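You operate a simulated robot arm through the tools that you are given. There is no shell and no other tool. Be economical: measure what you need, move in short steps, check, and stop when the job is done.

You are at the controls of a simulated robot arm. One attempt, no reset.

Task
Push the drawer marked travel shut. Then take the blue duster and put it on the top of the side table. Then take the pale cedar block on the top of the shoe bench and put it away on the top of the storage bench. Then fetch the brown paper wad and set it in the white silk case. Then put the grey refill on the top of the ironing board. Then shut the shoe care drawer. Then put the purple hat brush on the top of the green felt mat. Then take the brown shoe brush on the top of the ironing board and put it away on the top of the shoe bench. Keep to this order. Set down upright: blue duster, brown paper wad.

Only the result counts: the job must be done as asked and must still hold three seconds after the hand-in. Knocking over, shifting, dropping, spilling or breaking anything else fails it.

Robot
A 6-joint arm with a two-finger gripper on a trunk, on a base that drives. Base frame: it is fixed to the floor where the robot stands at the start and does not move with it; the origin is under the middle of the robot, x ahead of it, y to its left, z up. Readings come in cm, degrees, newtons and seconds.
With the tool pointing down near the work surface it reaches from about 34 to 84 cm from the robot's upright axis, wherever it stands. Its first joint turns from -166.0 to 166.0 degrees. Places, roughly: blue duster (10x7x10 cm) [90, -30, 70]; brown paper wad (9x5x8 cm) [-110, -140, 20]; brown shoe brush (8x5x10 cm) [-270, -310, 90]; drawer marked travel [70, -30, 10]; grey refill [-100, -150, 50]; pale cedar block (6x10x4 cm) [-100, -100, 50]; purple hat brush [-75, -225, 100]; shoe care drawer [-100, -200, 40]; top of the green felt mat (35x25 cm) [-232, 150, 78]; top of the ironing board [-240, -310, 80]; top of the shoe bench [-90, -150, 50]; top of the side table [-300, -340, 70]; top of the storage bench [-570, -20, 60]; white silk case [-325, 175, 25]. Payload 2.45 kg.
Tool frame: the origin (TCP) lies between the finger pads and is the grasp point; the fingertips stand 2.6 cm ahead of it; z points along the fingers, y is the line along which they close. Largest opening 9.6 cm; the body of the gripper starts 6.9 cm behind the TCP.
Orientation is that of the tool frame in the base frame, as a unit quaternion [w, x, y, z]. With the fingers straight down and closing along the base's y, the tool's x points along the base's -x, its y along +y and its z along -z.

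Tools
- The arm moves only by the tool step_arm. Its argument "motion" is one flat list of numbers, 7 for each row, row after row: the gripper command, from -1 (fully open) to 1 (shut), values between in proportion, then the shift along the base's x, y, z in m, then the turn, a rotation vector about the base's x, y, z in degrees. In form: [gripper, dx, dy, dz, wx, wy, wz, gripper, dx, dy, dz, wx, wy, wz, ...]. A call has 1 to 8 rows; each row shifts and turns the commanded pose from where the row before left it. A row lasts 0.2 s, in which the tool goes at most 5 cm and 8.6 degrees; a call with a longer step from one row to the next is refused whole, and so is a gripper value outside its range. A pose out of reach is approached as far as the arm can. The call stops where the force on the tool passes 40 N (or 10 N more than at its start, if that is more) or the arm is blocked; 0.2 s more then pass. Each finger halts on what it meets, pressing with about 45 N; the grip force reading is that of the motor and also rises with nothing between the fingers. The clock runs only during rows and for 0.2 s after the last one: add rows that do not move to give the fingers time. It gives the time, the measured TCP pose, the force on the tool (base axes), the opening and the grip force at its end, in the units of the frame above (readings bear some noise), with the torque about the TCP (base axes, N m) and any sound that the robot's microphone picked up, and new pictures: "pictures" is both (left out), scene, wrist or none.
- Cameras (640 x 400 px; columns grow to the right, rows downward): "scene" is now at [1.09, 11.35, 105.47]; the picture's right is [-0.53, -0.85, 0.00], its down [-0.54, 0.34, -0.77] and it looks along [0.65, -0.41, -0.64] (base axes); focal length 214 px, centre (320, 200). "wrist" rides on the gripper at [8.2, 0.3, -9.8] in the tool frame; the picture's right is [-0.04, 1.00, 0.00], its down [-0.73, -0.03, -0.68] and it looks along [-0.68, -0.03, 0.73] (tool axes); focal length 256 px, centre (320, 200). There is no depth. A picture from a camera that has moved, and an enlarged one, comes with that camera's place and axes in the base frame and with its lens.
- lift_body(by): slides the trunk up (or, below 0, down) by that many cm; the arm and the scene camera ride with it, the base frame stays. It gives what a move gives, with no picture.
- base_move(legs): drives the robot by 1 to 6 legs, each [ahead, turn to the left] in cm and degrees, along the robot's own axes; the way and the turn of a leg run together, so that a leg with both is an arc; at most 150 cm and 180 degrees a leg. The arm and the cameras ride along, it lands a little off, and it stops where it bumps. It gives what a move gives, and a new picture of the scene camera.
- aim_head(pan, tilt): turns the head with the scene camera to pan (to the left, within 155 degrees either way) and tilt (down, from -29 to 69), counted from straight ahead of the robot. It gives what a move gives, and a new picture of the scene camera.
- close_up(camera, box): a new picture of the part [left, top, right, bottom] of that camera's present view, enlarged. The clock stands still meanwhile.
- finish_job(): hands the job in; it is judged then, once.

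Work in short steps. Places have to be worked out from the pictures, the camera data and where the tool is seen: move nearer, look again, correct. Check each grasp and each placing, and mend what went wrong. You have 207 turns and 260 pictures in all, those below and enlarged ones among them. Open the gripper and draw the arm clear of the work before you hand the job in, unless the task says otherwise; then end with one line.

The tools are called after "Request:" as a command line: name --argument value ..., lists and objects as JSON in quotes. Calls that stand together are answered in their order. step_arm: Moves the arm, as the interface text tells. Its arguments: {"type":"object","properties":{"motion":{"type":"array","items":{"type":"number"}},"pictures":{"type":"string","enum":["both","scene","wrist","none"]}},"required":["motion"]} The other tools are called the same way: lift_body (by) slides the trunk up or down; base_move (legs) drives the base; aim_head (pan, tilt) turns the head that bears the scene camera; close_up (camera, box) takes an enlarged picture of a part of a camera's view; finish_job () hands the job in.

At the start:

```text
time: 0.0
position: [50.44, -12.13, 92.21]
ee_rot: [0.0, 0.001, 1.0, 0.0]
contact_force: [-0.4, -0.4, -0.1]
ft_torque: [0.0, 0.04, 0.03]
grip_width: 9.61
grasp_force: 0.0
trunk travel left (down, up): [-9.3, 5.7]
robot x, y, heading: [0.49, -0.12, 0.0]
head pan, tilt: [-32.0, 39.8]
```

scene: 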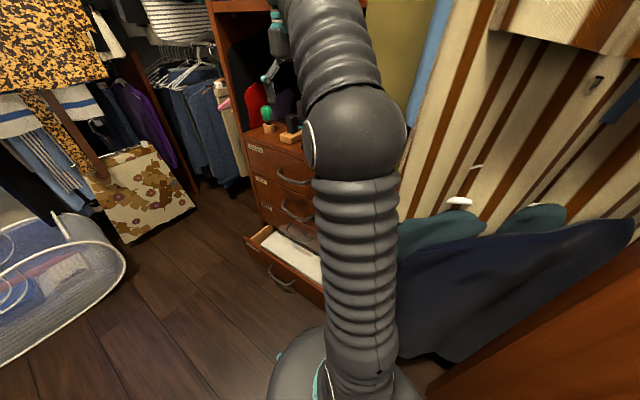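
wrist: 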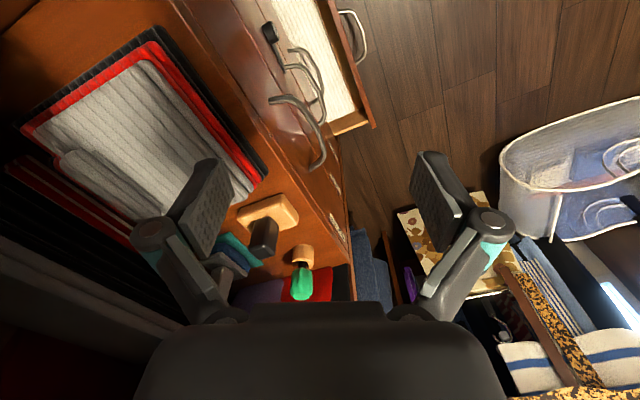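

The chest ahead has one open drawer at the bottom. I take close-ups to read the labels.

Request:
close_up --camera "scene" --box '[220, 80, 340, 300]'

Request:
close_up --camera "wrist" --box '[180, 0, 420, 320]'

```text
1.82 times, centred on (280, 190) of scene
camera zoom: at [1.09, 11.35, 105.47], right [-0.53, -0.85, 0.0], down [-0.54, 0.34, -0.77], along [0.65, -0.41, -0.64], focal length 390 px, centre (393, 218)
```

zoom: 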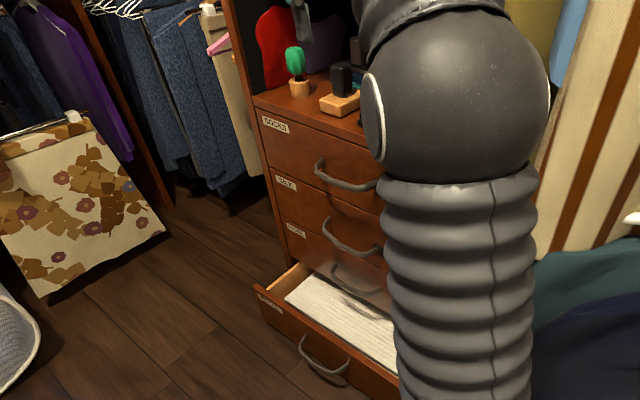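

```text
1.25 times, centred on (300, 160) of wrist
camera zoom: at [42.23, -11.86, 102.14], right [0.04, 1.0, 0.0], down [0.73, -0.03, 0.68], along [0.68, -0.03, -0.73], focal length 320 px, centre (345, 250)
```

zoom: 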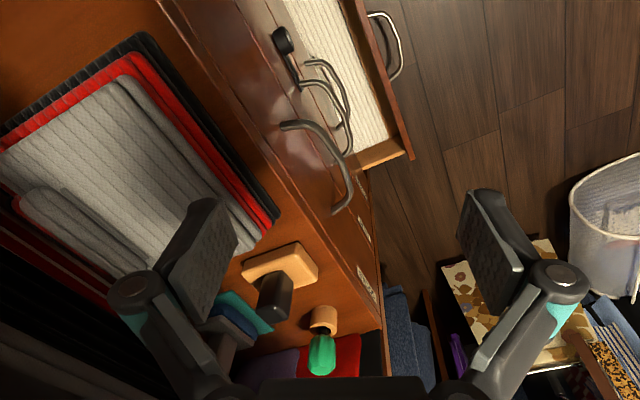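

I read the labels at higher zoom.

Request:
close_up --camera "scene" --box '[240, 210, 320, 260]'

Request:
close_up --camera "scene" --box '[235, 20, 325, 150]'

Request:
close_up --camera "wrist" --box '[200, 180, 360, 310]'

```text
8.00 times, centred on (280, 235) of scene
camera zoom: at [1.09, 11.35, 105.47], right [-0.53, -0.85, 0.0], down [-0.54, 0.34, -0.77], along [0.65, -0.41, -0.64], focal length 1716 px, centre (640, -80)
```

zoom: 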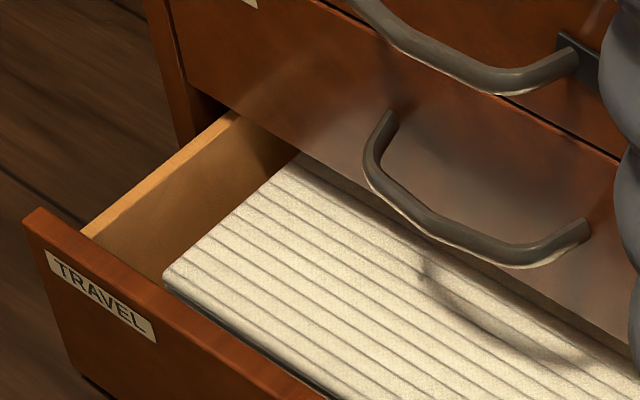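

```text
3.08 times, centred on (280, 85) of scene
camera zoom: at [1.09, 11.35, 105.47], right [-0.53, -0.85, 0.0], down [-0.54, 0.34, -0.77], along [0.65, -0.41, -0.64], focal length 660 px, centre (443, 554)
```

zoom: 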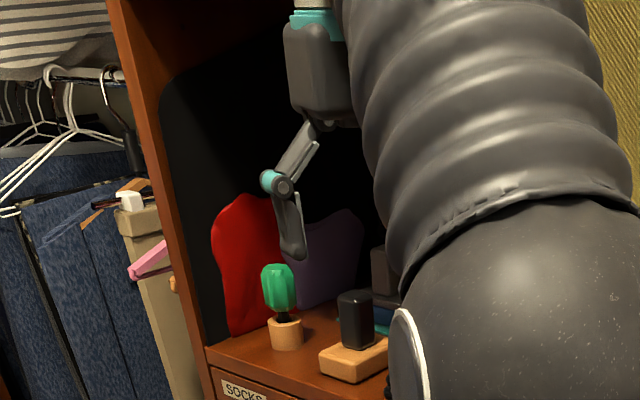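

```text
3.08 times, centred on (280, 245) of wrist
camera zoom: at [42.23, -11.86, 102.14], right [0.04, 1.0, 0.0], down [0.73, -0.03, 0.68], along [0.68, -0.03, -0.73], focal length 788 px, centre (443, 62)
```

zoom: 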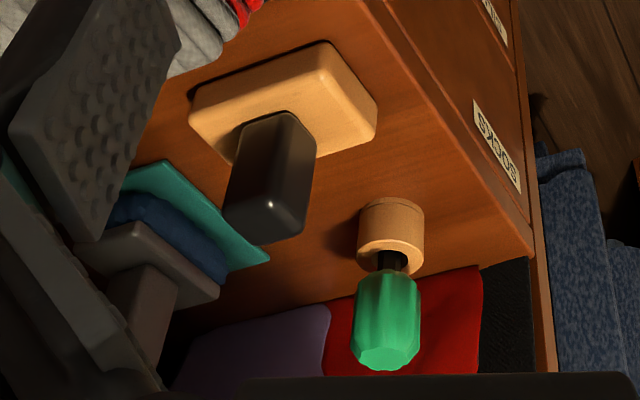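

The open bottom drawer is "travel". I look around the room to build a map.

Request:
aim_head --pan 60 --tilt 20

Request:
aim_head --pan 150 --tilt 20

Request:
aim_head --pan -120 --tilt 20

Request:
aim_head --pan -70 --tilt 35

```text
time: 1.7
position: [50.36, -12.14, 92.31]
ee_rot: [0.001, 0.0, 1.0, 0.0]
contact_force: [-0.4, 0.3, 0.1]
ft_torque: [-0.01, 0.03, 0.0]
grip_width: 9.59
grasp_force: 0.1
trunk travel left (down, up): [-9.3, 5.7]
robot x, y, heading: [-0.02, 0.02, 0.2]
head pan, tilt: [60.0, 20.0]
camera scene: at [-1.47, 23.92, 108.57], right [0.87, -0.5, 0.0], down [-0.17, -0.3, -0.94], along [0.47, 0.81, -0.34], focal length 214 px, centre (320, 200)
```

scene: 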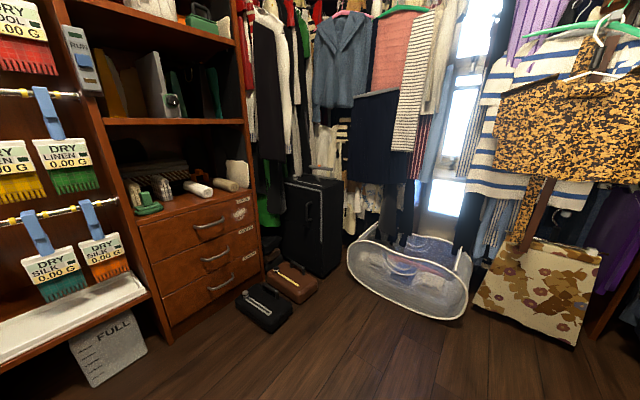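

```text
time: 3.3
position: [50.45, -12.14, 92.34]
ee_rot: [0.0, 0.0, 1.0, 0.0]
contact_force: [0.5, -0.2, -0.2]
ft_torque: [0.01, 0.02, 0.01]
grip_width: 9.6
grasp_force: 0.2
trunk travel left (down, up): [-9.3, 5.7]
robot x, y, heading: [-0.04, 0.1, -0.2]
head pan, tilt: [150.0, 20.0]
camera scene: at [-14.2, 20.52, 108.57], right [0.5, 0.87, 0.0], down [0.3, -0.17, -0.94], along [-0.81, 0.47, -0.34], focal length 214 px, centre (320, 200)
```

scene: 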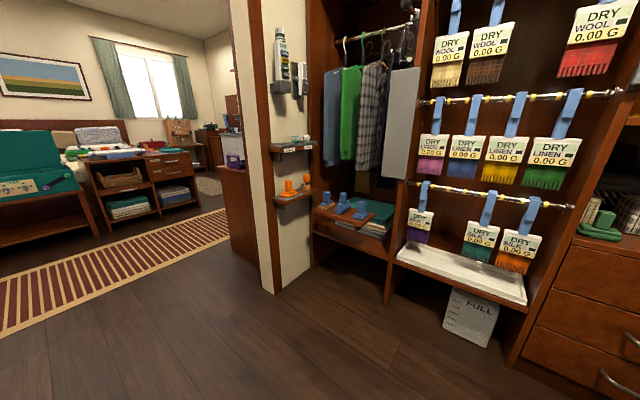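

```text
time: 7.1
position: [50.41, -12.09, 92.35]
ee_rot: [0.0, 0.0, 1.0, 0.001]
contact_force: [0.1, -0.1, -0.7]
ft_torque: [0.03, 0.01, 0.03]
grip_width: 9.61
grasp_force: 0.0
trunk travel left (down, up): [-9.3, 5.7]
robot x, y, heading: [0.08, 0.12, 0.1]
head pan, tilt: [-120.0, 20.0]
camera scene: at [-10.79, 7.8, 108.57], right [-0.87, 0.5, 0.0], down [0.17, 0.3, -0.94], along [-0.47, -0.81, -0.34], focal length 214 px, centre (320, 200)
```

scene: 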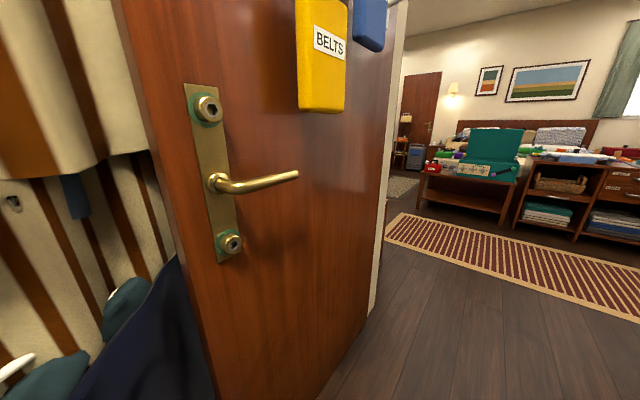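

```text
time: 8.2
position: [50.41, -12.16, 92.38]
ee_rot: [0.0, 0.0, 1.0, 0.001]
contact_force: [-0.3, -0.2, -0.8]
ft_torque: [-0.02, 0.01, 0.03]
grip_width: 9.59
grasp_force: 0.0
trunk travel left (down, up): [-9.3, 5.7]
robot x, y, heading: [0.11, -0.33, -0.3]
head pan, tilt: [-70.0, 35.0]
camera scene: at [-3.13, 7.58, 106.19], right [-0.94, -0.34, 0.0], down [-0.2, 0.54, -0.82], along [0.28, -0.77, -0.57], focal length 214 px, centre (320, 200)
```

scene: 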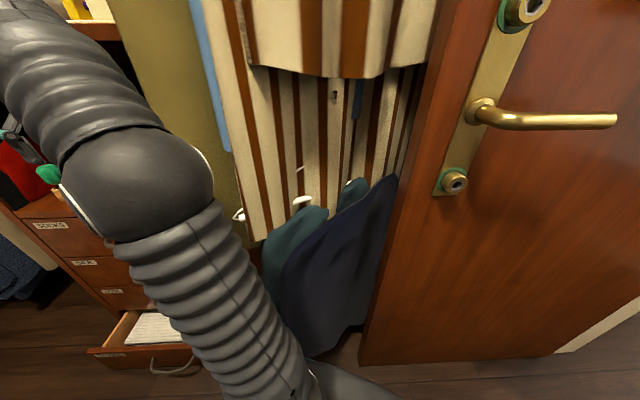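

I swing the arm left so the head can see the chest.

Request:
step_arm --motion '[-1, 0, 0.05, 0, 0, 0, 0, -1, 0, 0.05, 0, 0, 0, 0, -1, 0, 0.05, 0, 0, 0, 0, -1, 0, 0.05, 0, 0, 0, 0, -1, 0, 0.05, 0, 0, 0, 0, -1, 0, 0.05, 0, 0, 0, 0, -1, 0, 0.05, 0, 0, 0, 0, -1, 0, 0.05, 0, 0, 0, 0]' --pictures "none"

Request:
aim_head --pan -30 --tilt 45

```text
time: 10.0
position: [49.84, 27.67, 91.16]
ee_rot: [0.002, 0.001, 1.0, 0.001]
contact_force: [0.4, -0.6, 0.5]
ft_torque: [0.06, 0.0, 0.04]
grip_width: 9.61
grasp_force: 0.2
out of reach, approached as far as the arm can: row 8
trunk travel left (down, up): [-9.3, 5.7]
robot x, y, heading: [-0.05, 0.31, 0.2]
head pan, tilt: [-70.0, 35.0]
```

```text
time: 11.1
position: [49.83, 27.55, 90.99]
ee_rot: [0.002, 0.0, 1.0, 0.002]
contact_force: [0.0, -0.1, 0.4]
ft_torque: [-0.05, 0.02, 0.04]
grip_width: 9.6
grasp_force: 0.1
trunk travel left (down, up): [-9.3, 5.7]
robot x, y, heading: [0.11, -0.27, 0.2]
head pan, tilt: [-30.0, 45.0]
camera scene: at [0.91, 11.81, 104.7], right [-0.5, -0.87, 0.0], down [-0.61, 0.35, -0.71], along [0.61, -0.35, -0.71], focal length 214 px, centre (320, 200)
```

scene: 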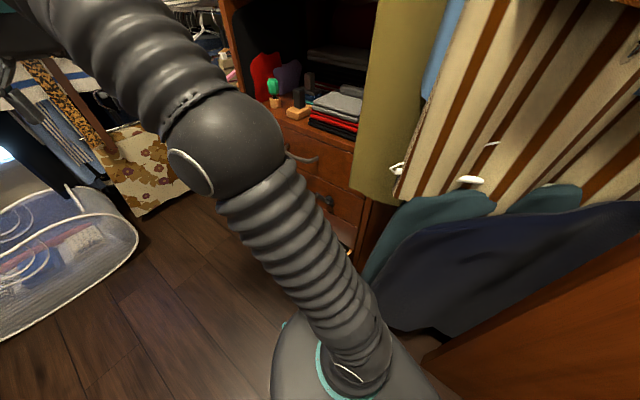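

Now I yaw the tool −68° and close the fingers, then tilt it toward the chest.

Request:
step_arm --motion '[1, 0.01, -0.01, -0.03, 0, 0, -8.5, 1, 0.01, -0.01, -0.03, 0, 0, -8.5, 1, 0.01, -0.01, -0.03, 0, 0, -8.5, 1, 0.01, -0.01, -0.03, 0, 0, -8.5, 1, 0.01, -0.01, -0.03, 0, 0, -8.5, 1, 0.01, -0.01, -0.03, 0, 0, -8.5, 1, 0.01, -0.01, -0.03, 0, 0, -8.5, 1, 0.01, -0.01, -0.03, 0, 0, -8.5]' --pictures "none"

Request:
step_arm --motion '[1, 0.01, -0.01, -0.03, -7.0, -2.8, 0, 1, 0.01, -0.01, -0.03, -7.0, -2.8, 0, 1, 0, -0.01, -0.03, -7.0, -2.8, 0, 1, 0, -0.01, -0.03, -7.0, -2.8, 0, 1, 0, -0.01, -0.03, -7.0, -2.8, 0, 1, 0, 0, -0.03, -7.0, -2.8, 0]'

```text
time: 12.9
position: [57.85, 19.62, 67.06]
ee_rot: [0.0, 0.56, 0.828, 0.0]
contact_force: [-0.2, 0.1, 0.0]
ft_torque: [-0.01, -0.03, -0.01]
grip_width: 0.0
grasp_force: 28.6
trunk travel left (down, up): [-9.3, 5.7]
robot x, y, heading: [0.02, 0.22, 0.1]
head pan, tilt: [-30.0, 45.0]
```

```text
time: 14.3
position: [59.82, 14.53, 49.06]
ee_rot: [0.318, 0.516, 0.765, -0.216]
contact_force: [-0.5, 0.1, 1.4]
ft_torque: [0.02, 0.01, -0.03]
grip_width: 0.0
grasp_force: 28.6
trunk travel left (down, up): [-9.3, 5.7]
robot x, y, heading: [-0.04, -0.21, -0.1]
head pan, tilt: [-30.0, 45.0]
camera scene: at [0.89, 11.8, 104.71], right [-0.5, -0.87, 0.0], down [-0.61, 0.35, -0.71], along [0.61, -0.35, -0.71], focal length 214 px, centre (320, 200)
camera wrist: at [55.38, 26.45, 50.19], right [0.94, 0.35, 0.03], down [-0.01, -0.04, 1.0], along [0.35, -0.94, -0.03], focal length 256 px, centre (320, 200)
```

scene: 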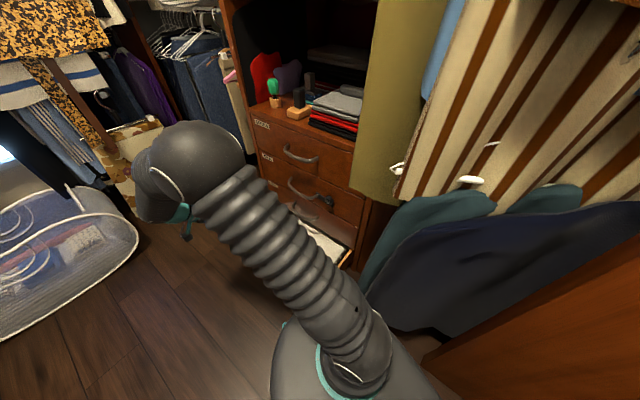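
wrist: 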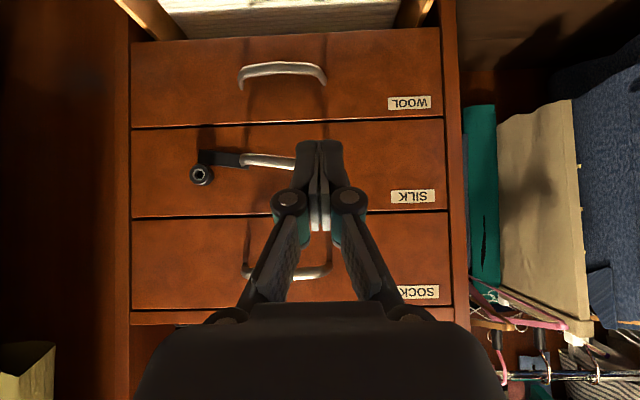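

The view is square to the chest (yaw ≈ 21°), with its centre about 6 cm to the viewer's right of the fingers. I shift 6 cm left along the front and lower to z≈12, in front of the drawer.

Request:
step_arm --motion '[1, 0.007, 0.0026, -0.046, 0, 0, 0, 1, 0.007, 0.0026, -0.046, 0, 0, 0, 1, 0.007, 0.0026, -0.046, 0, 0, 0, 1, 0.007, 0.0026, -0.046, 0, 0, 0, 1, 0.007, 0.0026, -0.046, 0, 0, 0, 1, 0.007, 0.0026, -0.046, 0, 0, 0, 1, 0.007, 0.0026, -0.046, 0, 0, 0, 1, 0.007, 0.0026, -0.046, 0, 0, 0]'

```text
time: 16.1
position: [65.46, 16.47, 12.33]
ee_rot: [0.318, 0.517, 0.765, -0.215]
contact_force: [0.6, -0.8, 1.2]
ft_torque: [0.01, 0.01, -0.02]
grip_width: 0.01
grasp_force: 28.2
trunk travel left (down, up): [-9.3, 5.7]
robot x, y, heading: [0.37, -0.09, -0.1]
head pan, tilt: [-30.0, 45.0]
camera scene: at [0.9, 11.81, 104.71], right [-0.5, -0.87, 0.0], down [-0.61, 0.35, -0.71], along [0.61, -0.35, -0.71], focal length 214 px, centre (320, 200)
camera wrist: at [61.02, 28.44, 13.42], right [0.94, 0.35, 0.03], down [-0.01, -0.04, 1.0], along [0.35, -0.94, -0.04], focal length 256 px, centre (320, 200)
```

scene: 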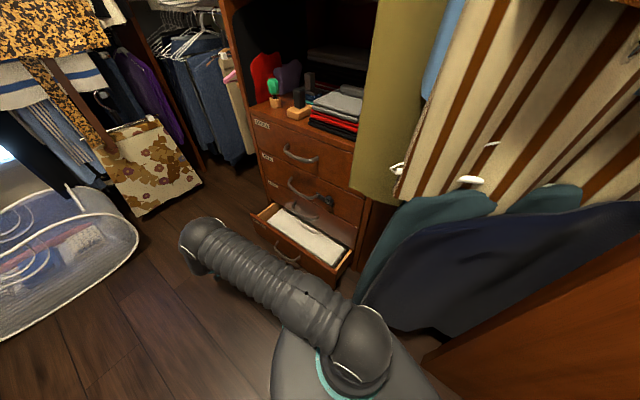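
wrist: 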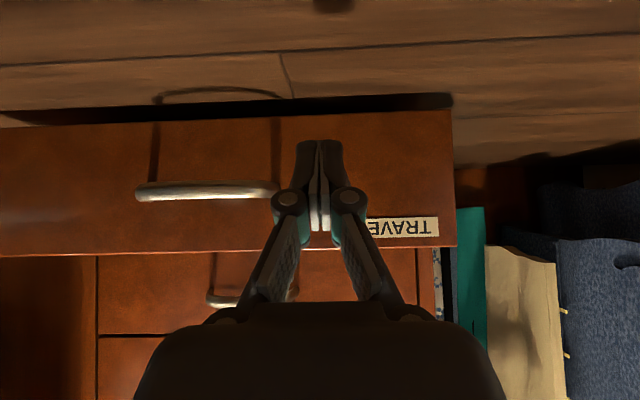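

The fingers are aimed at the drawer front, clear of its handle. I push along (.35, −.94).

Request:
step_arm --motion '[1, 0.0123, -0.033, 0, 0, 0, 0, 1, 0.0123, -0.033, 0, 0, 0, 0, 1, 0.0123, -0.033, 0, 0, 0, 0, 1, 0.0123, -0.033, 0, 0, 0, 0, 1, 0.0105, -0.028, 0, 0, 0, 0, 1, 0.0105, -0.028, 0, 0, 0, 0]' --pictures "both"

```text
time: 17.5
position: [72.4, -2.23, 12.33]
ee_rot: [0.318, 0.516, 0.766, -0.216]
contact_force: [0.1, -0.5, 0.2]
ft_torque: [-0.02, -0.02, 0.0]
grip_width: 0.0
grasp_force: 28.0
trunk travel left (down, up): [-9.3, 5.7]
robot x, y, heading: [0.06, 0.24, -0.2]
head pan, tilt: [-30.0, 45.0]
camera scene: at [0.92, 11.81, 104.7], right [-0.5, -0.87, 0.0], down [-0.61, 0.35, -0.71], along [0.61, -0.35, -0.71], focal length 214 px, centre (320, 200)
camera wrist: at [68.03, 9.56, 13.4], right [0.94, 0.35, 0.03], down [-0.01, -0.04, 1.0], along [0.35, -0.94, -0.04], focal length 256 px, centre (320, 200)
```

scene: 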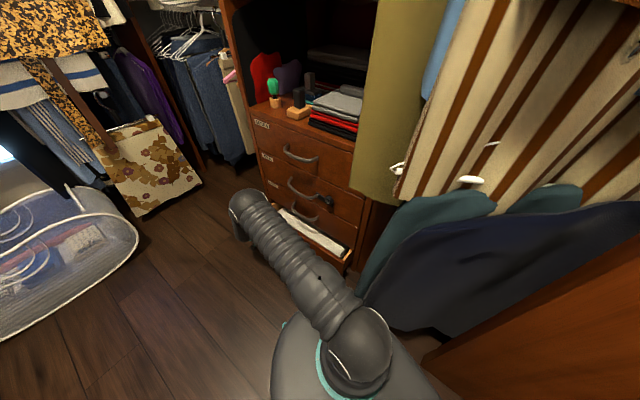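
wrist: 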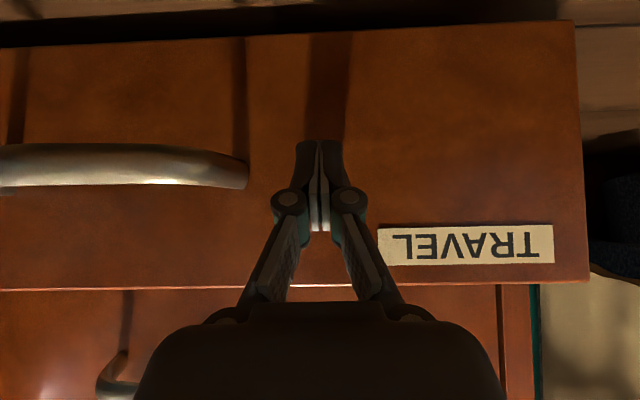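

The drawer is moving in. I keep pushing in smaller steps.

Request:
step_arm --motion '[1, 0.007, -0.0188, 0, 0, 0, 0, 1, 0.007, -0.0188, 0, 0, 0, 0, 1, 0.007, -0.0188, 0, 0, 0, 0, 1, 0.007, -0.0188, 0, 0, 0, 0, 1, 0.007, -0.0188, 0, 0, 0, 0, 1, 0.007, -0.0188, 0, 0, 0, 0, 1, 0.0035, -0.0094, 0, 0, 0, 0]'

```text
time: 18.7
position: [75.72, -10.81, 12.09]
ee_rot: [0.316, 0.514, 0.768, -0.215]
contact_force: [-0.4, 1.0, 0.6]
ft_torque: [0.01, 0.02, 0.02]
grip_width: 0.0
grasp_force: 28.9
trunk travel left (down, up): [-9.3, 5.7]
robot x, y, heading: [-0.2, -0.14, 0.3]
head pan, tilt: [-30.0, 45.0]
stopped in row 6: the force on the tool passed its limit at 61 N (the readings are from after the stop); the commanded pose is now the measured one
camera scene: at [0.85, 11.81, 104.7], right [-0.5, -0.87, 0.0], down [-0.61, 0.35, -0.71], along [0.61, -0.35, -0.71], focal length 214 px, centre (320, 200)
camera wrist: at [71.19, 1.01, 13.3], right [0.94, 0.35, 0.02], down [-0.01, -0.04, 1.0], along [0.35, -0.94, -0.04], focal length 256 px, centre (320, 200)
```

scene: 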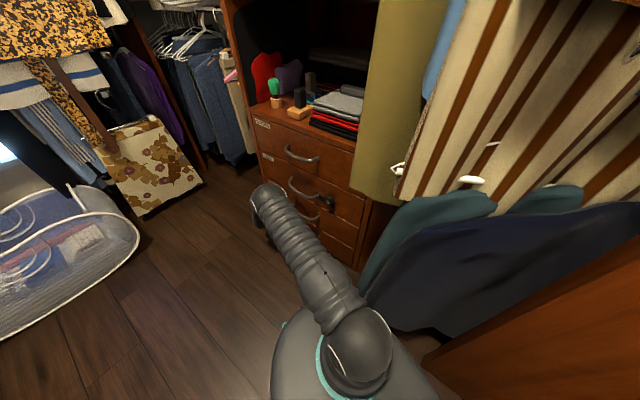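
wrist: 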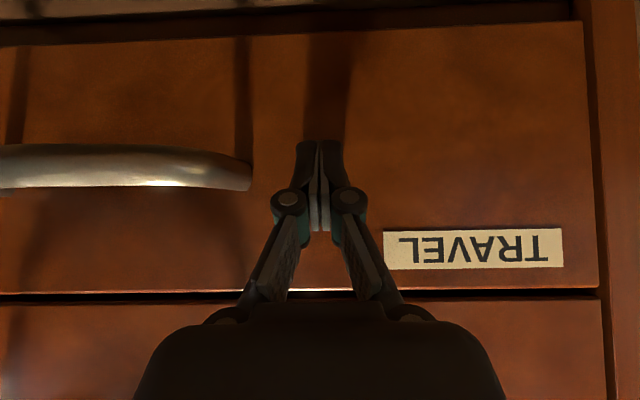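

The drawer is flush with the frame. I back off and rise.

Request:
step_arm --motion '[1, -0.0165, 0.044, 0, 0, 0, 0, 1, -0.0165, 0.044, 0, 0, 0, 0, 1, -0.0165, 0.044, 0, 0, 0, 0, 1, -0.0165, 0.044, 0, 0, 0, 0, 1, -0.005, 0.01, 0.046, 0, 0, 0, 1, 0, 0, 0.049, 0, 0, 0, 1, 0, 0, 0.049, 0, 0, 0, 1, 0, 0, 0.049, 0, 0, 0]' --pictures "wrist"

Request:
step_arm --motion '[-1, 0, 0, 0.049, 0, 0, 0, -1, 0, 0, 0.049, 0, 0, 0, -1, 0, 0, 0.049, 0, 0, 0, -1, 0, 0, 0.049, 0, 0, 0, -1, 0, 0, 0.049, 0, 0, 0, -1, 0, 0, 0.049, 0, 0, 0, -1, 0, 0, 0.049, 0, 0, 0, -1, 0, 0, 0.049, 0, 0, 0]' --pictures "both"

```text
time: 20.5
position: [68.42, 7.67, 31.42]
ee_rot: [0.316, 0.514, 0.767, -0.217]
contact_force: [0.9, -0.5, -0.4]
ft_torque: [-0.01, -0.02, -0.02]
grip_width: 0.01
grasp_force: 28.5
trunk travel left (down, up): [-9.3, 5.7]
robot x, y, heading: [-0.29, -0.39, 0.3]
head pan, tilt: [-30.0, 45.0]
camera wrist: at [64.03, 19.58, 32.64], right [0.94, 0.35, 0.02], down [-0.01, -0.04, 1.0], along [0.35, -0.94, -0.04], focal length 256 px, centre (320, 200)
```

wrist: 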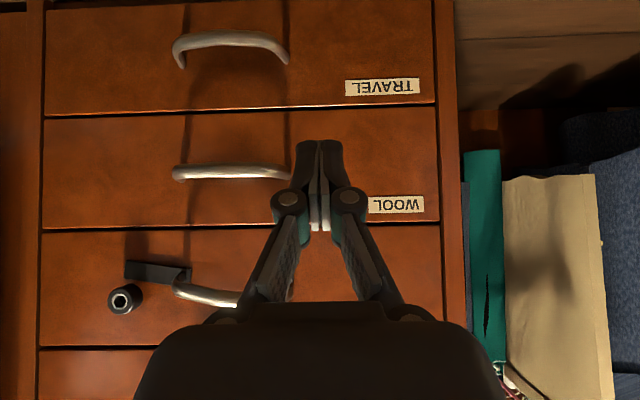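

```text
time: 22.3
position: [68.56, 7.83, 70.64]
ee_rot: [0.315, 0.515, 0.767, -0.217]
contact_force: [0.3, 0.2, -0.4]
ft_torque: [-0.01, 0.02, -0.01]
grip_width: 9.61
grasp_force: 0.1
trunk travel left (down, up): [-9.3, 5.7]
robot x, y, heading: [0.12, -0.17, 0.4]
head pan, tilt: [-30.0, 45.0]
camera scene: at [0.88, 11.83, 104.69], right [-0.5, -0.87, 0.0], down [-0.61, 0.35, -0.71], along [0.61, -0.35, -0.71], focal length 214 px, centre (320, 200)
camera wrist: at [64.12, 19.62, 71.82], right [0.94, 0.35, 0.02], down [-0.01, -0.04, 1.0], along [0.35, -0.94, -0.04], focal length 256 px, centre (320, 200)
```

scene: 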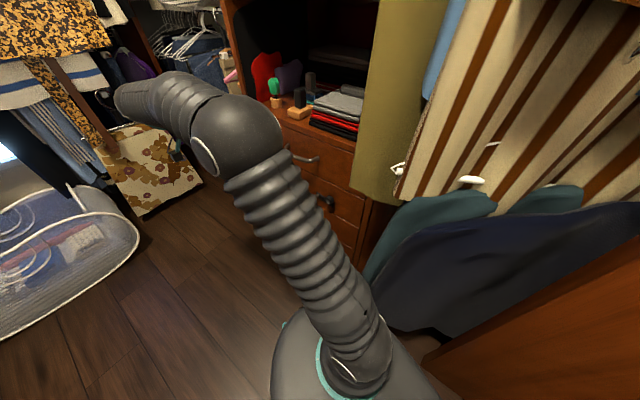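
wrist: 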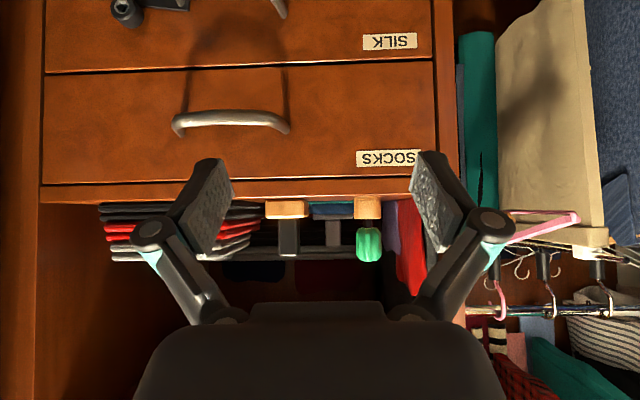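

I raise another 20 cm to look down on the chest top.

Request:
step_arm --motion '[-1, 0, 0, 0.049, 0, 0, 0, -1, 0, 0, 0.049, 0, 0, 0, -1, 0, 0, 0.049, 4.6, 1.8, 0, -1, 0, 0, 0.045, 4.6, 1.8, 0, -1, 0, 0, 0, 4.6, 1.8, 0]' --pictures "wrist"

Request:
close_up --camera "wrist" --box '[200, 130, 460, 300]'

Request:
close_up --camera "scene" --box '[240, 40, 370, 130]'

```text
time: 23.5
position: [68.01, 7.44, 89.32]
ee_rot: [0.214, 0.537, 0.802, -0.147]
contact_force: [0.7, 0.4, -1.4]
ft_torque: [-0.03, 0.02, -0.03]
grip_width: 9.6
grasp_force: 0.1
out of reach, approached as far as the arm can: row 5
trunk travel left (down, up): [-9.3, 5.7]
robot x, y, heading: [-0.32, 0.08, 0.2]
head pan, tilt: [-30.0, 45.0]
camera wrist: at [63.73, 18.74, 93.75], right [0.94, 0.35, 0.01], down [0.09, -0.28, 0.96], along [0.33, -0.9, -0.29], focal length 256 px, centre (320, 200)
```

wrist: 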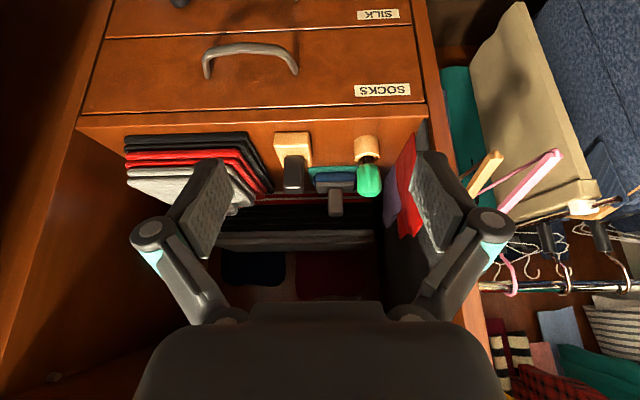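

```text
2.35 times, centred on (330, 215) of wrist
camera zoom: at [63.73, 18.74, 93.75], right [0.94, 0.35, 0.01], down [0.09, -0.28, 0.96], along [0.33, -0.9, -0.29], focal length 602 px, centre (296, 165)
```

zoom: 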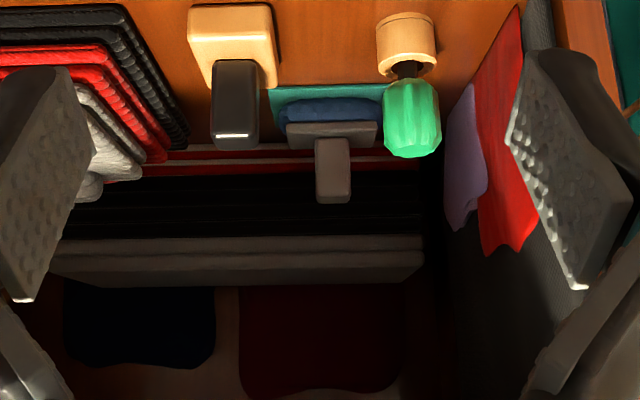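

```text
4.44 times, centred on (305, 85) of scene
camera zoom: at [0.9, 11.84, 104.68], right [-0.5, -0.87, 0.0], down [-0.61, 0.35, -0.71], along [0.61, -0.35, -0.71], focal length 953 px, centre (387, 711)
```

zoom: 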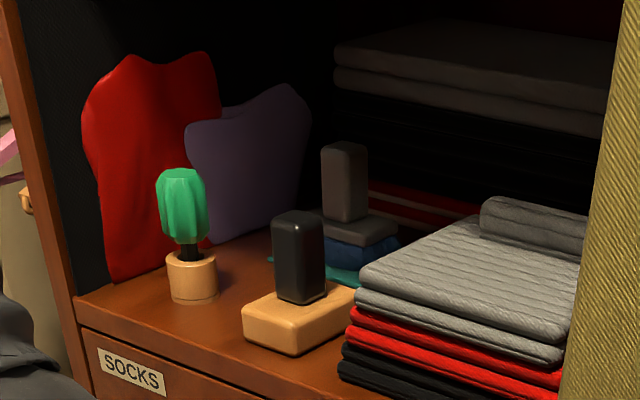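

The blue duster (grey handle, blue felt, on a teal cloth) triangulates to a handle top near (86, −33, 80). I check the headroom above the chest.

Request:
aim_head --pan -25 --tilt 10

Request:
close_up --camera "scene" --box '[200, 100, 420, 240]'

```text
time: 24.6
position: [67.83, 7.52, 89.62]
ee_rot: [0.215, 0.538, 0.802, -0.146]
contact_force: [-0.2, -0.5, 0.2]
ft_torque: [-0.01, 0.03, -0.05]
grip_width: 9.57
grasp_force: 0.0
trunk travel left (down, up): [-9.3, 5.7]
robot x, y, heading: [0.1, -0.18, 0.3]
head pan, tilt: [-25.0, 10.0]
camera scene: at [2.24, 11.96, 110.19], right [-0.42, -0.91, 0.0], down [-0.16, 0.07, -0.98], along [0.89, -0.41, -0.17], focal length 214 px, centre (320, 200)
```

scene: 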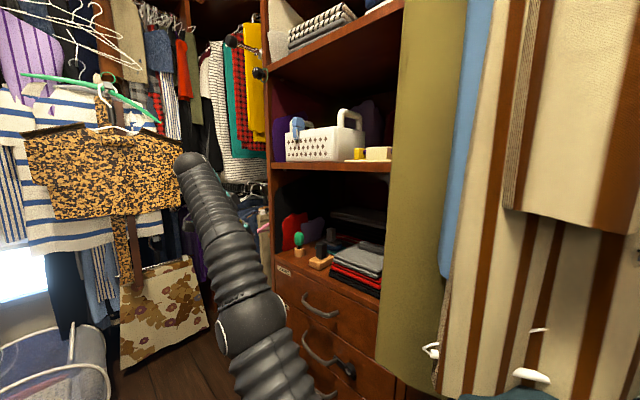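

```text
2.86 times, centred on (310, 170) of scene
camera zoom: at [2.24, 11.96, 110.19], right [-0.42, -0.91, 0.0], down [-0.16, 0.07, -0.98], along [0.89, -0.41, -0.17], focal length 613 px, centre (349, 286)
```

zoom: 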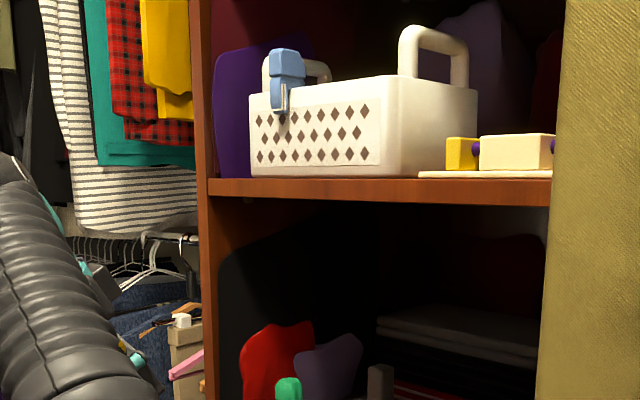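

Shelf underside is ≈106, so I'll come in at 38° below horizontal, over the two front items. First I retract and drive nearer, to about (28, 10), for better reach.

Request:
step_arm --motion '[-1, -0.04, 0, 0, 0, 0, 0, -1, -0.04, 0, 0, 0, 0, 0, -1, -0.04, 0, 0, 0, 0, 0, -1, -0.04, 0, 0, 0, 0, 0]' --pictures "none"

Request:
base_move --legs '[[0, 20], [30, 0], [0, -20]]'

Request:
aim_head --pan -45 --tilt 30

```text
time: 25.6
position: [51.9, 7.66, 89.43]
ee_rot: [0.215, 0.539, 0.801, -0.147]
contact_force: [0.5, 0.6, -0.4]
ft_torque: [-0.03, 0.02, -0.05]
grip_width: 9.6
grasp_force: 0.0
trunk travel left (down, up): [-9.3, 5.7]
robot x, y, heading: [-0.24, -0.31, 0.2]
head pan, tilt: [-25.0, 10.0]
```

```text
time: 29.8
position: [80.22, 17.68, 89.59]
ee_rot: [0.215, 0.541, 0.8, -0.147]
contact_force: [-0.5, -0.3, -0.4]
ft_torque: [0.01, 0.03, -0.02]
grip_width: 9.56
grasp_force: 0.1
trunk travel left (down, up): [-9.3, 5.7]
robot x, y, heading: [28.2, 10.39, -0.4]
head pan, tilt: [-25.0, 10.0]
camera scene: at [30.52, 22.24, 110.2], right [-0.42, -0.91, 0.0], down [-0.16, 0.07, -0.98], along [0.89, -0.42, -0.17], focal length 214 px, centre (320, 200)
```

scene: 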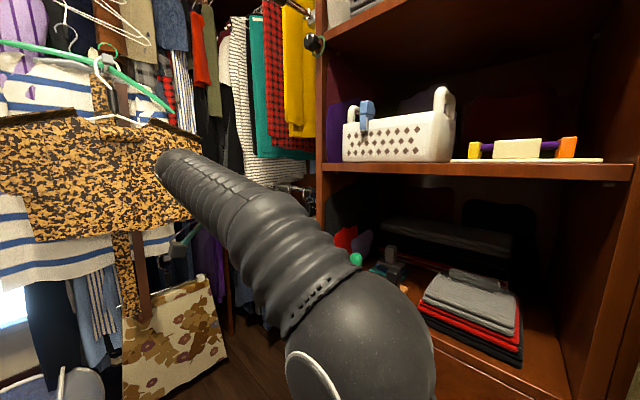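

```text
time: 30.6
position: [80.12, 17.63, 89.67]
ee_rot: [0.215, 0.54, 0.801, -0.146]
contact_force: [0.6, 0.3, 0.3]
ft_torque: [-0.01, 0.01, 0.0]
grip_width: 9.6
grasp_force: 0.1
trunk travel left (down, up): [-9.3, 5.7]
robot x, y, heading: [28.45, 10.17, -0.1]
head pan, tilt: [-45.0, 30.0]
camera scene: at [28.49, 19.78, 106.97], right [-0.71, -0.71, 0.0], down [-0.35, 0.35, -0.87], along [0.61, -0.61, -0.5], focal length 214 px, centre (320, 200)
```

scene: 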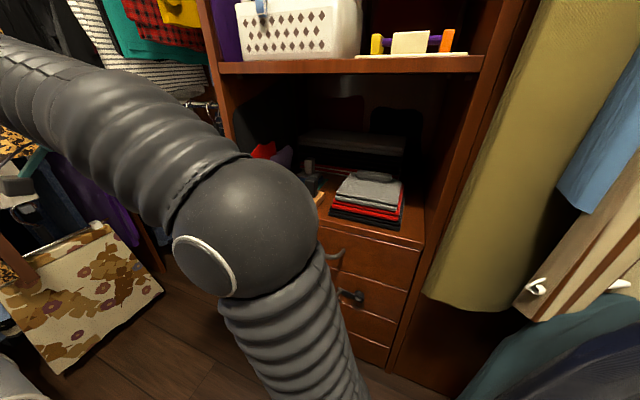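

Now I tilt the tool to 52° from vertical and move to a standoff at about (78, −5, 97).

Request:
step_arm --motion '[-1, -0.01, -0.03, 0.02, -6.8, -2.7, 0, -1, -0.01, -0.04, 0.02, -6.8, -2.7, 0, -1, 0, -0.04, 0.02, -6.8, -2.7, 0, -1, 0, -0.04, 0.01, 0, 0, 0, -1, 0, -0.04, 0.0, 0, 0, 0, -1, 0, -0.03, 0.0, 0, 0, 0]'

Request:
close_up --camera "wrist" --box '[200, 60, 440, 260]'

```text
time: 32.0
position: [78.06, -4.36, 96.58]
ee_rot: [0.363, 0.503, 0.744, -0.249]
contact_force: [-0.4, -0.6, -0.4]
ft_torque: [0.0, 0.0, 0.0]
grip_width: 9.6
grasp_force: 0.1
trunk travel left (down, up): [-9.3, 5.7]
robot x, y, heading: [28.22, 10.11, 0.2]
head pan, tilt: [-45.0, 30.0]
camera scene: at [28.49, 19.78, 106.96], right [-0.71, -0.71, 0.0], down [-0.35, 0.35, -0.87], along [0.61, -0.61, -0.5], focal length 214 px, centre (320, 200)
camera wrist: at [73.64, 7.56, 96.18], right [0.94, 0.35, 0.03], down [-0.06, 0.07, 1.0], along [0.35, -0.93, 0.09], focal length 256 px, centre (320, 200)
```

scene: 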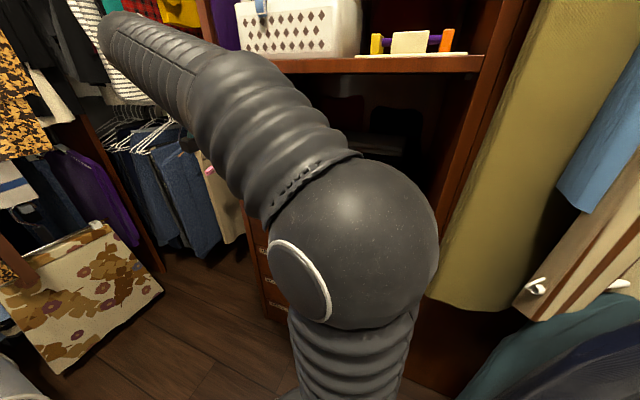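
wrist: 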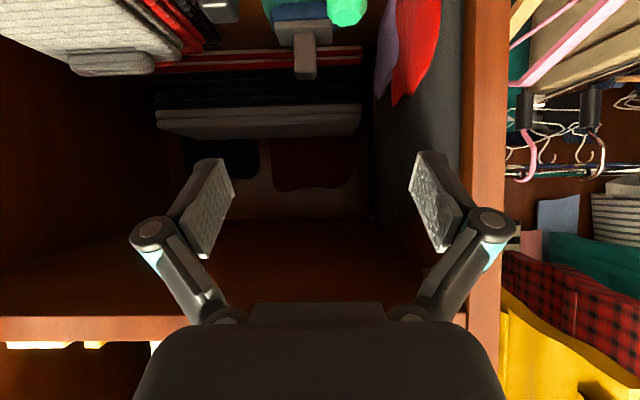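

```text
2.00 times, centred on (320, 160) of wrist
camera zoom: at [73.64, 7.56, 96.18], right [0.94, 0.35, 0.03], down [-0.06, 0.07, 1.0], along [0.35, -0.93, 0.09], focal length 512 px, centre (320, 280)
```

zoom: 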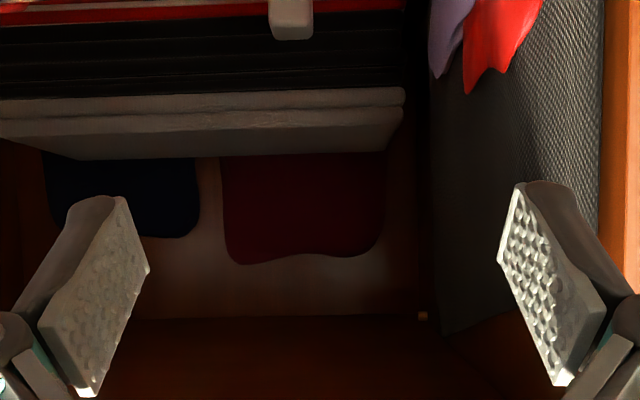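

The handle refines to about (86.8, −32.3), top 80. I advance 6 of 8 steps along the slanted line, then check.

Request:
step_arm --motion '[-1, 0.011, -0.0351, -0.0232, 0, 0, 0, -1, 0.011, -0.0351, -0.0232, 0, 0, 0, -1, 0.011, -0.0351, -0.0232, 0, 0, 0, -1, 0.011, -0.0351, -0.0232, 0, 0, 0, -1, 0.011, -0.0351, -0.0232, 0, 0, 0, -1, 0.011, -0.0351, -0.0232, 0, 0, 0]'

```text
time: 33.4
position: [84.83, -25.41, 82.53]
ee_rot: [0.363, 0.503, 0.744, -0.248]
contact_force: [-0.1, 0.7, -0.7]
ft_torque: [0.0, 0.0, 0.0]
grip_width: 9.58
grasp_force: 0.1
trunk travel left (down, up): [-9.3, 5.7]
robot x, y, heading: [27.98, 10.09, 0.0]
head pan, tilt: [-45.0, 30.0]
camera scene: at [28.46, 19.78, 106.97], right [-0.71, -0.71, 0.0], down [-0.35, 0.35, -0.87], along [0.61, -0.61, -0.5], focal length 214 px, centre (320, 200)
camera wrist: at [80.33, -13.55, 82.16], right [0.94, 0.35, 0.03], down [-0.06, 0.07, 1.0], along [0.34, -0.93, 0.09], focal length 256 px, centre (320, 200)
```

scene: 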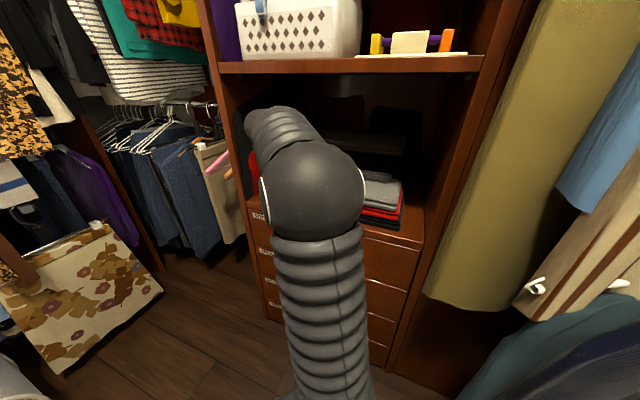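
wrist: 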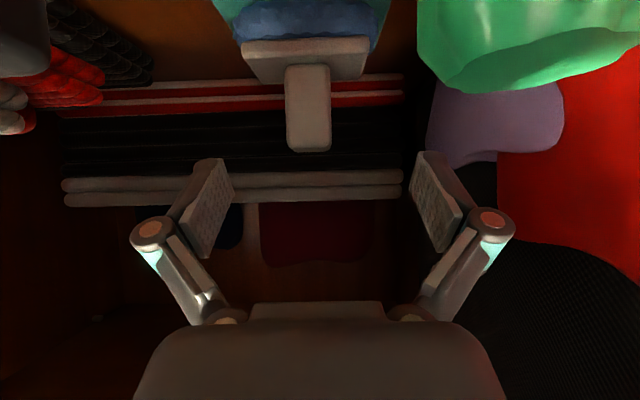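

Handle: back-top edge at depth 61.5, z 80; I'm about 1 cm off laterally. Final advance, then close.

Request:
step_arm --motion '[-1, 0.0063, -0.0325, -0.025, 0, 0, 0, -1, 0.0064, -0.0325, -0.025, 0, 0, 0, -1, 0, 0, 0, 0, 0, 0]' --pictures "wrist"

```text
time: 34.2
position: [85.86, -32.03, 77.51]
ee_rot: [0.364, 0.503, 0.744, -0.248]
contact_force: [-1.0, -0.7, 0.0]
ft_torque: [0.04, 0.0, -0.02]
grip_width: 9.6
grasp_force: 0.0
trunk travel left (down, up): [-9.3, 5.7]
robot x, y, heading: [28.02, 10.35, -0.2]
head pan, tilt: [-45.0, 30.0]
camera wrist: at [81.47, -20.1, 77.16], right [0.94, 0.35, 0.03], down [-0.06, 0.07, 1.0], along [0.35, -0.93, 0.09], focal length 256 px, centre (320, 200)
```

wrist: 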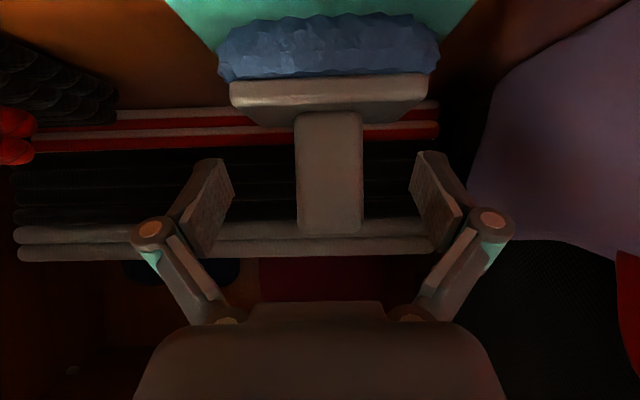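

The handle sits between the pads. I close, then lift slightly.

Request:
step_arm --motion '[1, 0, 0, 0, 0, 0, 0, 1, 0, 0, 0, 0, 0, 0, 1, 0, 0, 0, 0, 0, 0, 1, 0, 0, 0, 0, 0, 0]' --pictures "none"

Request:
step_arm --motion '[1, 0, 0, 0.02, 0, 0, 0, 1, 0, 0, 0.02, 0, 0, 0, 1, 0, 0, 0.01, 0, 0, 0]' --pictures "wrist"

```text
time: 35.2
position: [85.97, -32.0, 77.68]
ee_rot: [0.363, 0.503, 0.744, -0.247]
contact_force: [2.0, 1.7, 4.1]
ft_torque: [-0.14, 0.03, 0.05]
grip_width: 3.3
grasp_force: 45.3
trunk travel left (down, up): [-9.3, 5.7]
robot x, y, heading: [27.8, 10.29, -0.1]
head pan, tilt: [-45.0, 30.0]
```

```text
time: 36.0
position: [86.02, -31.98, 82.51]
ee_rot: [0.363, 0.502, 0.744, -0.249]
contact_force: [-0.2, 0.1, 0.2]
ft_torque: [0.02, 0.02, 0.0]
grip_width: 3.31
grasp_force: 44.8
trunk travel left (down, up): [-9.3, 5.7]
robot x, y, heading: [28.25, 9.98, -0.2]
head pan, tilt: [-45.0, 30.0]
camera wrist: at [81.53, -20.01, 82.18], right [0.94, 0.35, 0.03], down [-0.06, 0.07, 1.0], along [0.35, -0.93, 0.09], focal length 256 px, centre (320, 200)
```

wrist: 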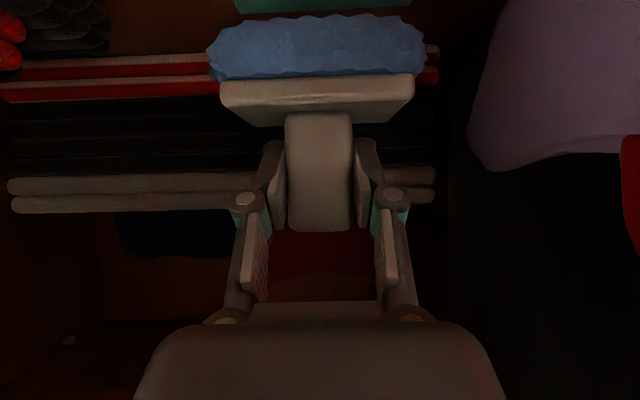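

Gripped (3.3 cm). I draw back a little while pitching up 18° and rising, so that it clears both the front items and the shelf.

Request:
step_arm --motion '[1, -0.0081, 0.0216, 0.012, -5.6, -2.2, 0, 1, -0.0081, 0.0216, 0.012, -5.6, -2.2, 0, 1, -0.0081, 0.0216, 0.012, -5.6, -2.2, 0, 1, 0, 0, 0.02, 0, 0, 0, 1, 0, 0, 0.02, 0, 0, 0]'

```text
time: 37.2
position: [83.59, -25.42, 90.25]
ee_rot: [0.475, 0.458, 0.678, -0.325]
contact_force: [0.1, 1.1, -0.9]
ft_torque: [0.03, 0.0, 0.0]
grip_width: 3.29
grasp_force: 44.8
trunk travel left (down, up): [-9.3, 5.7]
robot x, y, heading: [27.97, 10.56, -0.1]
head pan, tilt: [-45.0, 30.0]
camera scene: at [28.5, 19.76, 106.96], right [-0.71, -0.71, 0.0], down [-0.35, 0.35, -0.87], along [0.61, -0.61, -0.5], focal length 214 px, centre (320, 200)
camera wrist: at [79.46, -14.25, 85.89], right [0.93, 0.36, 0.03], down [-0.17, 0.35, 0.92], along [0.32, -0.86, 0.39], focal length 256 px, centre (320, 200)
```

scene: 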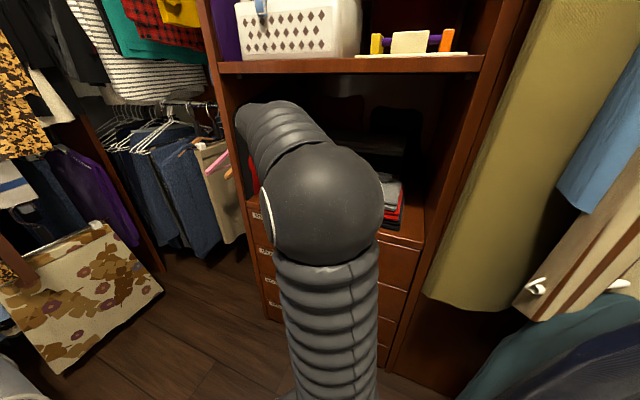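
wrist: 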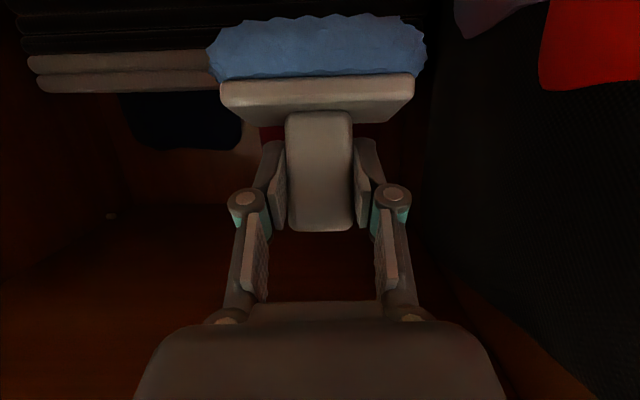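

The wrist camera rides below the tool in this tilt, so I keep the height and draw straight out.

Request:
step_arm --motion '[1, -0.014, 0.0376, 0.008, 0, 0, 0, 1, -0.014, 0.0376, 0, 0, 0, 0, 1, -0.014, 0.0376, 0, 0, 0, 0, 1, -0.014, 0.0376, 0, 0, 0, 0, 1, -0.014, 0.0376, 0, 0, 0, 0, 1, -0.014, 0.0376, 0, 0, 0, 0, 1, -0.014, 0.0376, 0, 0, 0, 0]'

```text
time: 38.8
position: [73.9, 0.75, 91.03]
ee_rot: [0.475, 0.458, 0.678, -0.325]
contact_force: [-0.4, 0.6, -1.3]
ft_torque: [0.03, 0.02, 0.01]
grip_width: 3.32
grasp_force: 44.9
trunk travel left (down, up): [-9.3, 5.7]
robot x, y, heading: [28.11, 10.15, 0.0]
head pan, tilt: [-45.0, 30.0]
camera scene: at [28.49, 19.76, 106.96], right [-0.71, -0.71, 0.0], down [-0.35, 0.35, -0.87], along [0.61, -0.61, -0.5], focal length 214 px, centre (320, 200)
camera wrist: at [69.62, 11.97, 86.69], right [0.93, 0.36, 0.03], down [-0.17, 0.35, 0.92], along [0.32, -0.86, 0.39], focal length 256 px, centre (320, 200)
```

scene: 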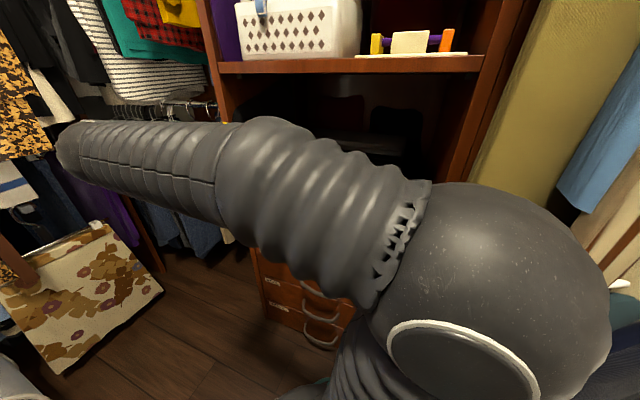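
wrist: 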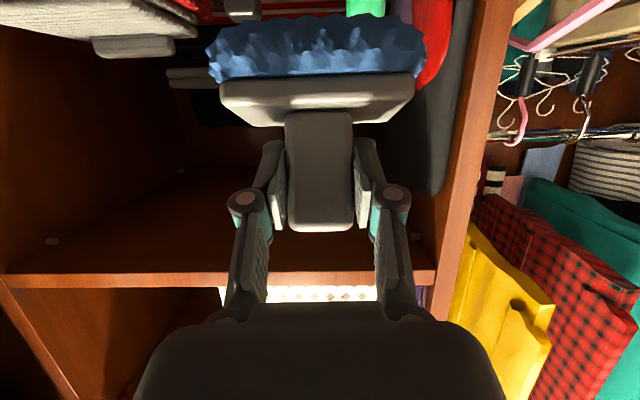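

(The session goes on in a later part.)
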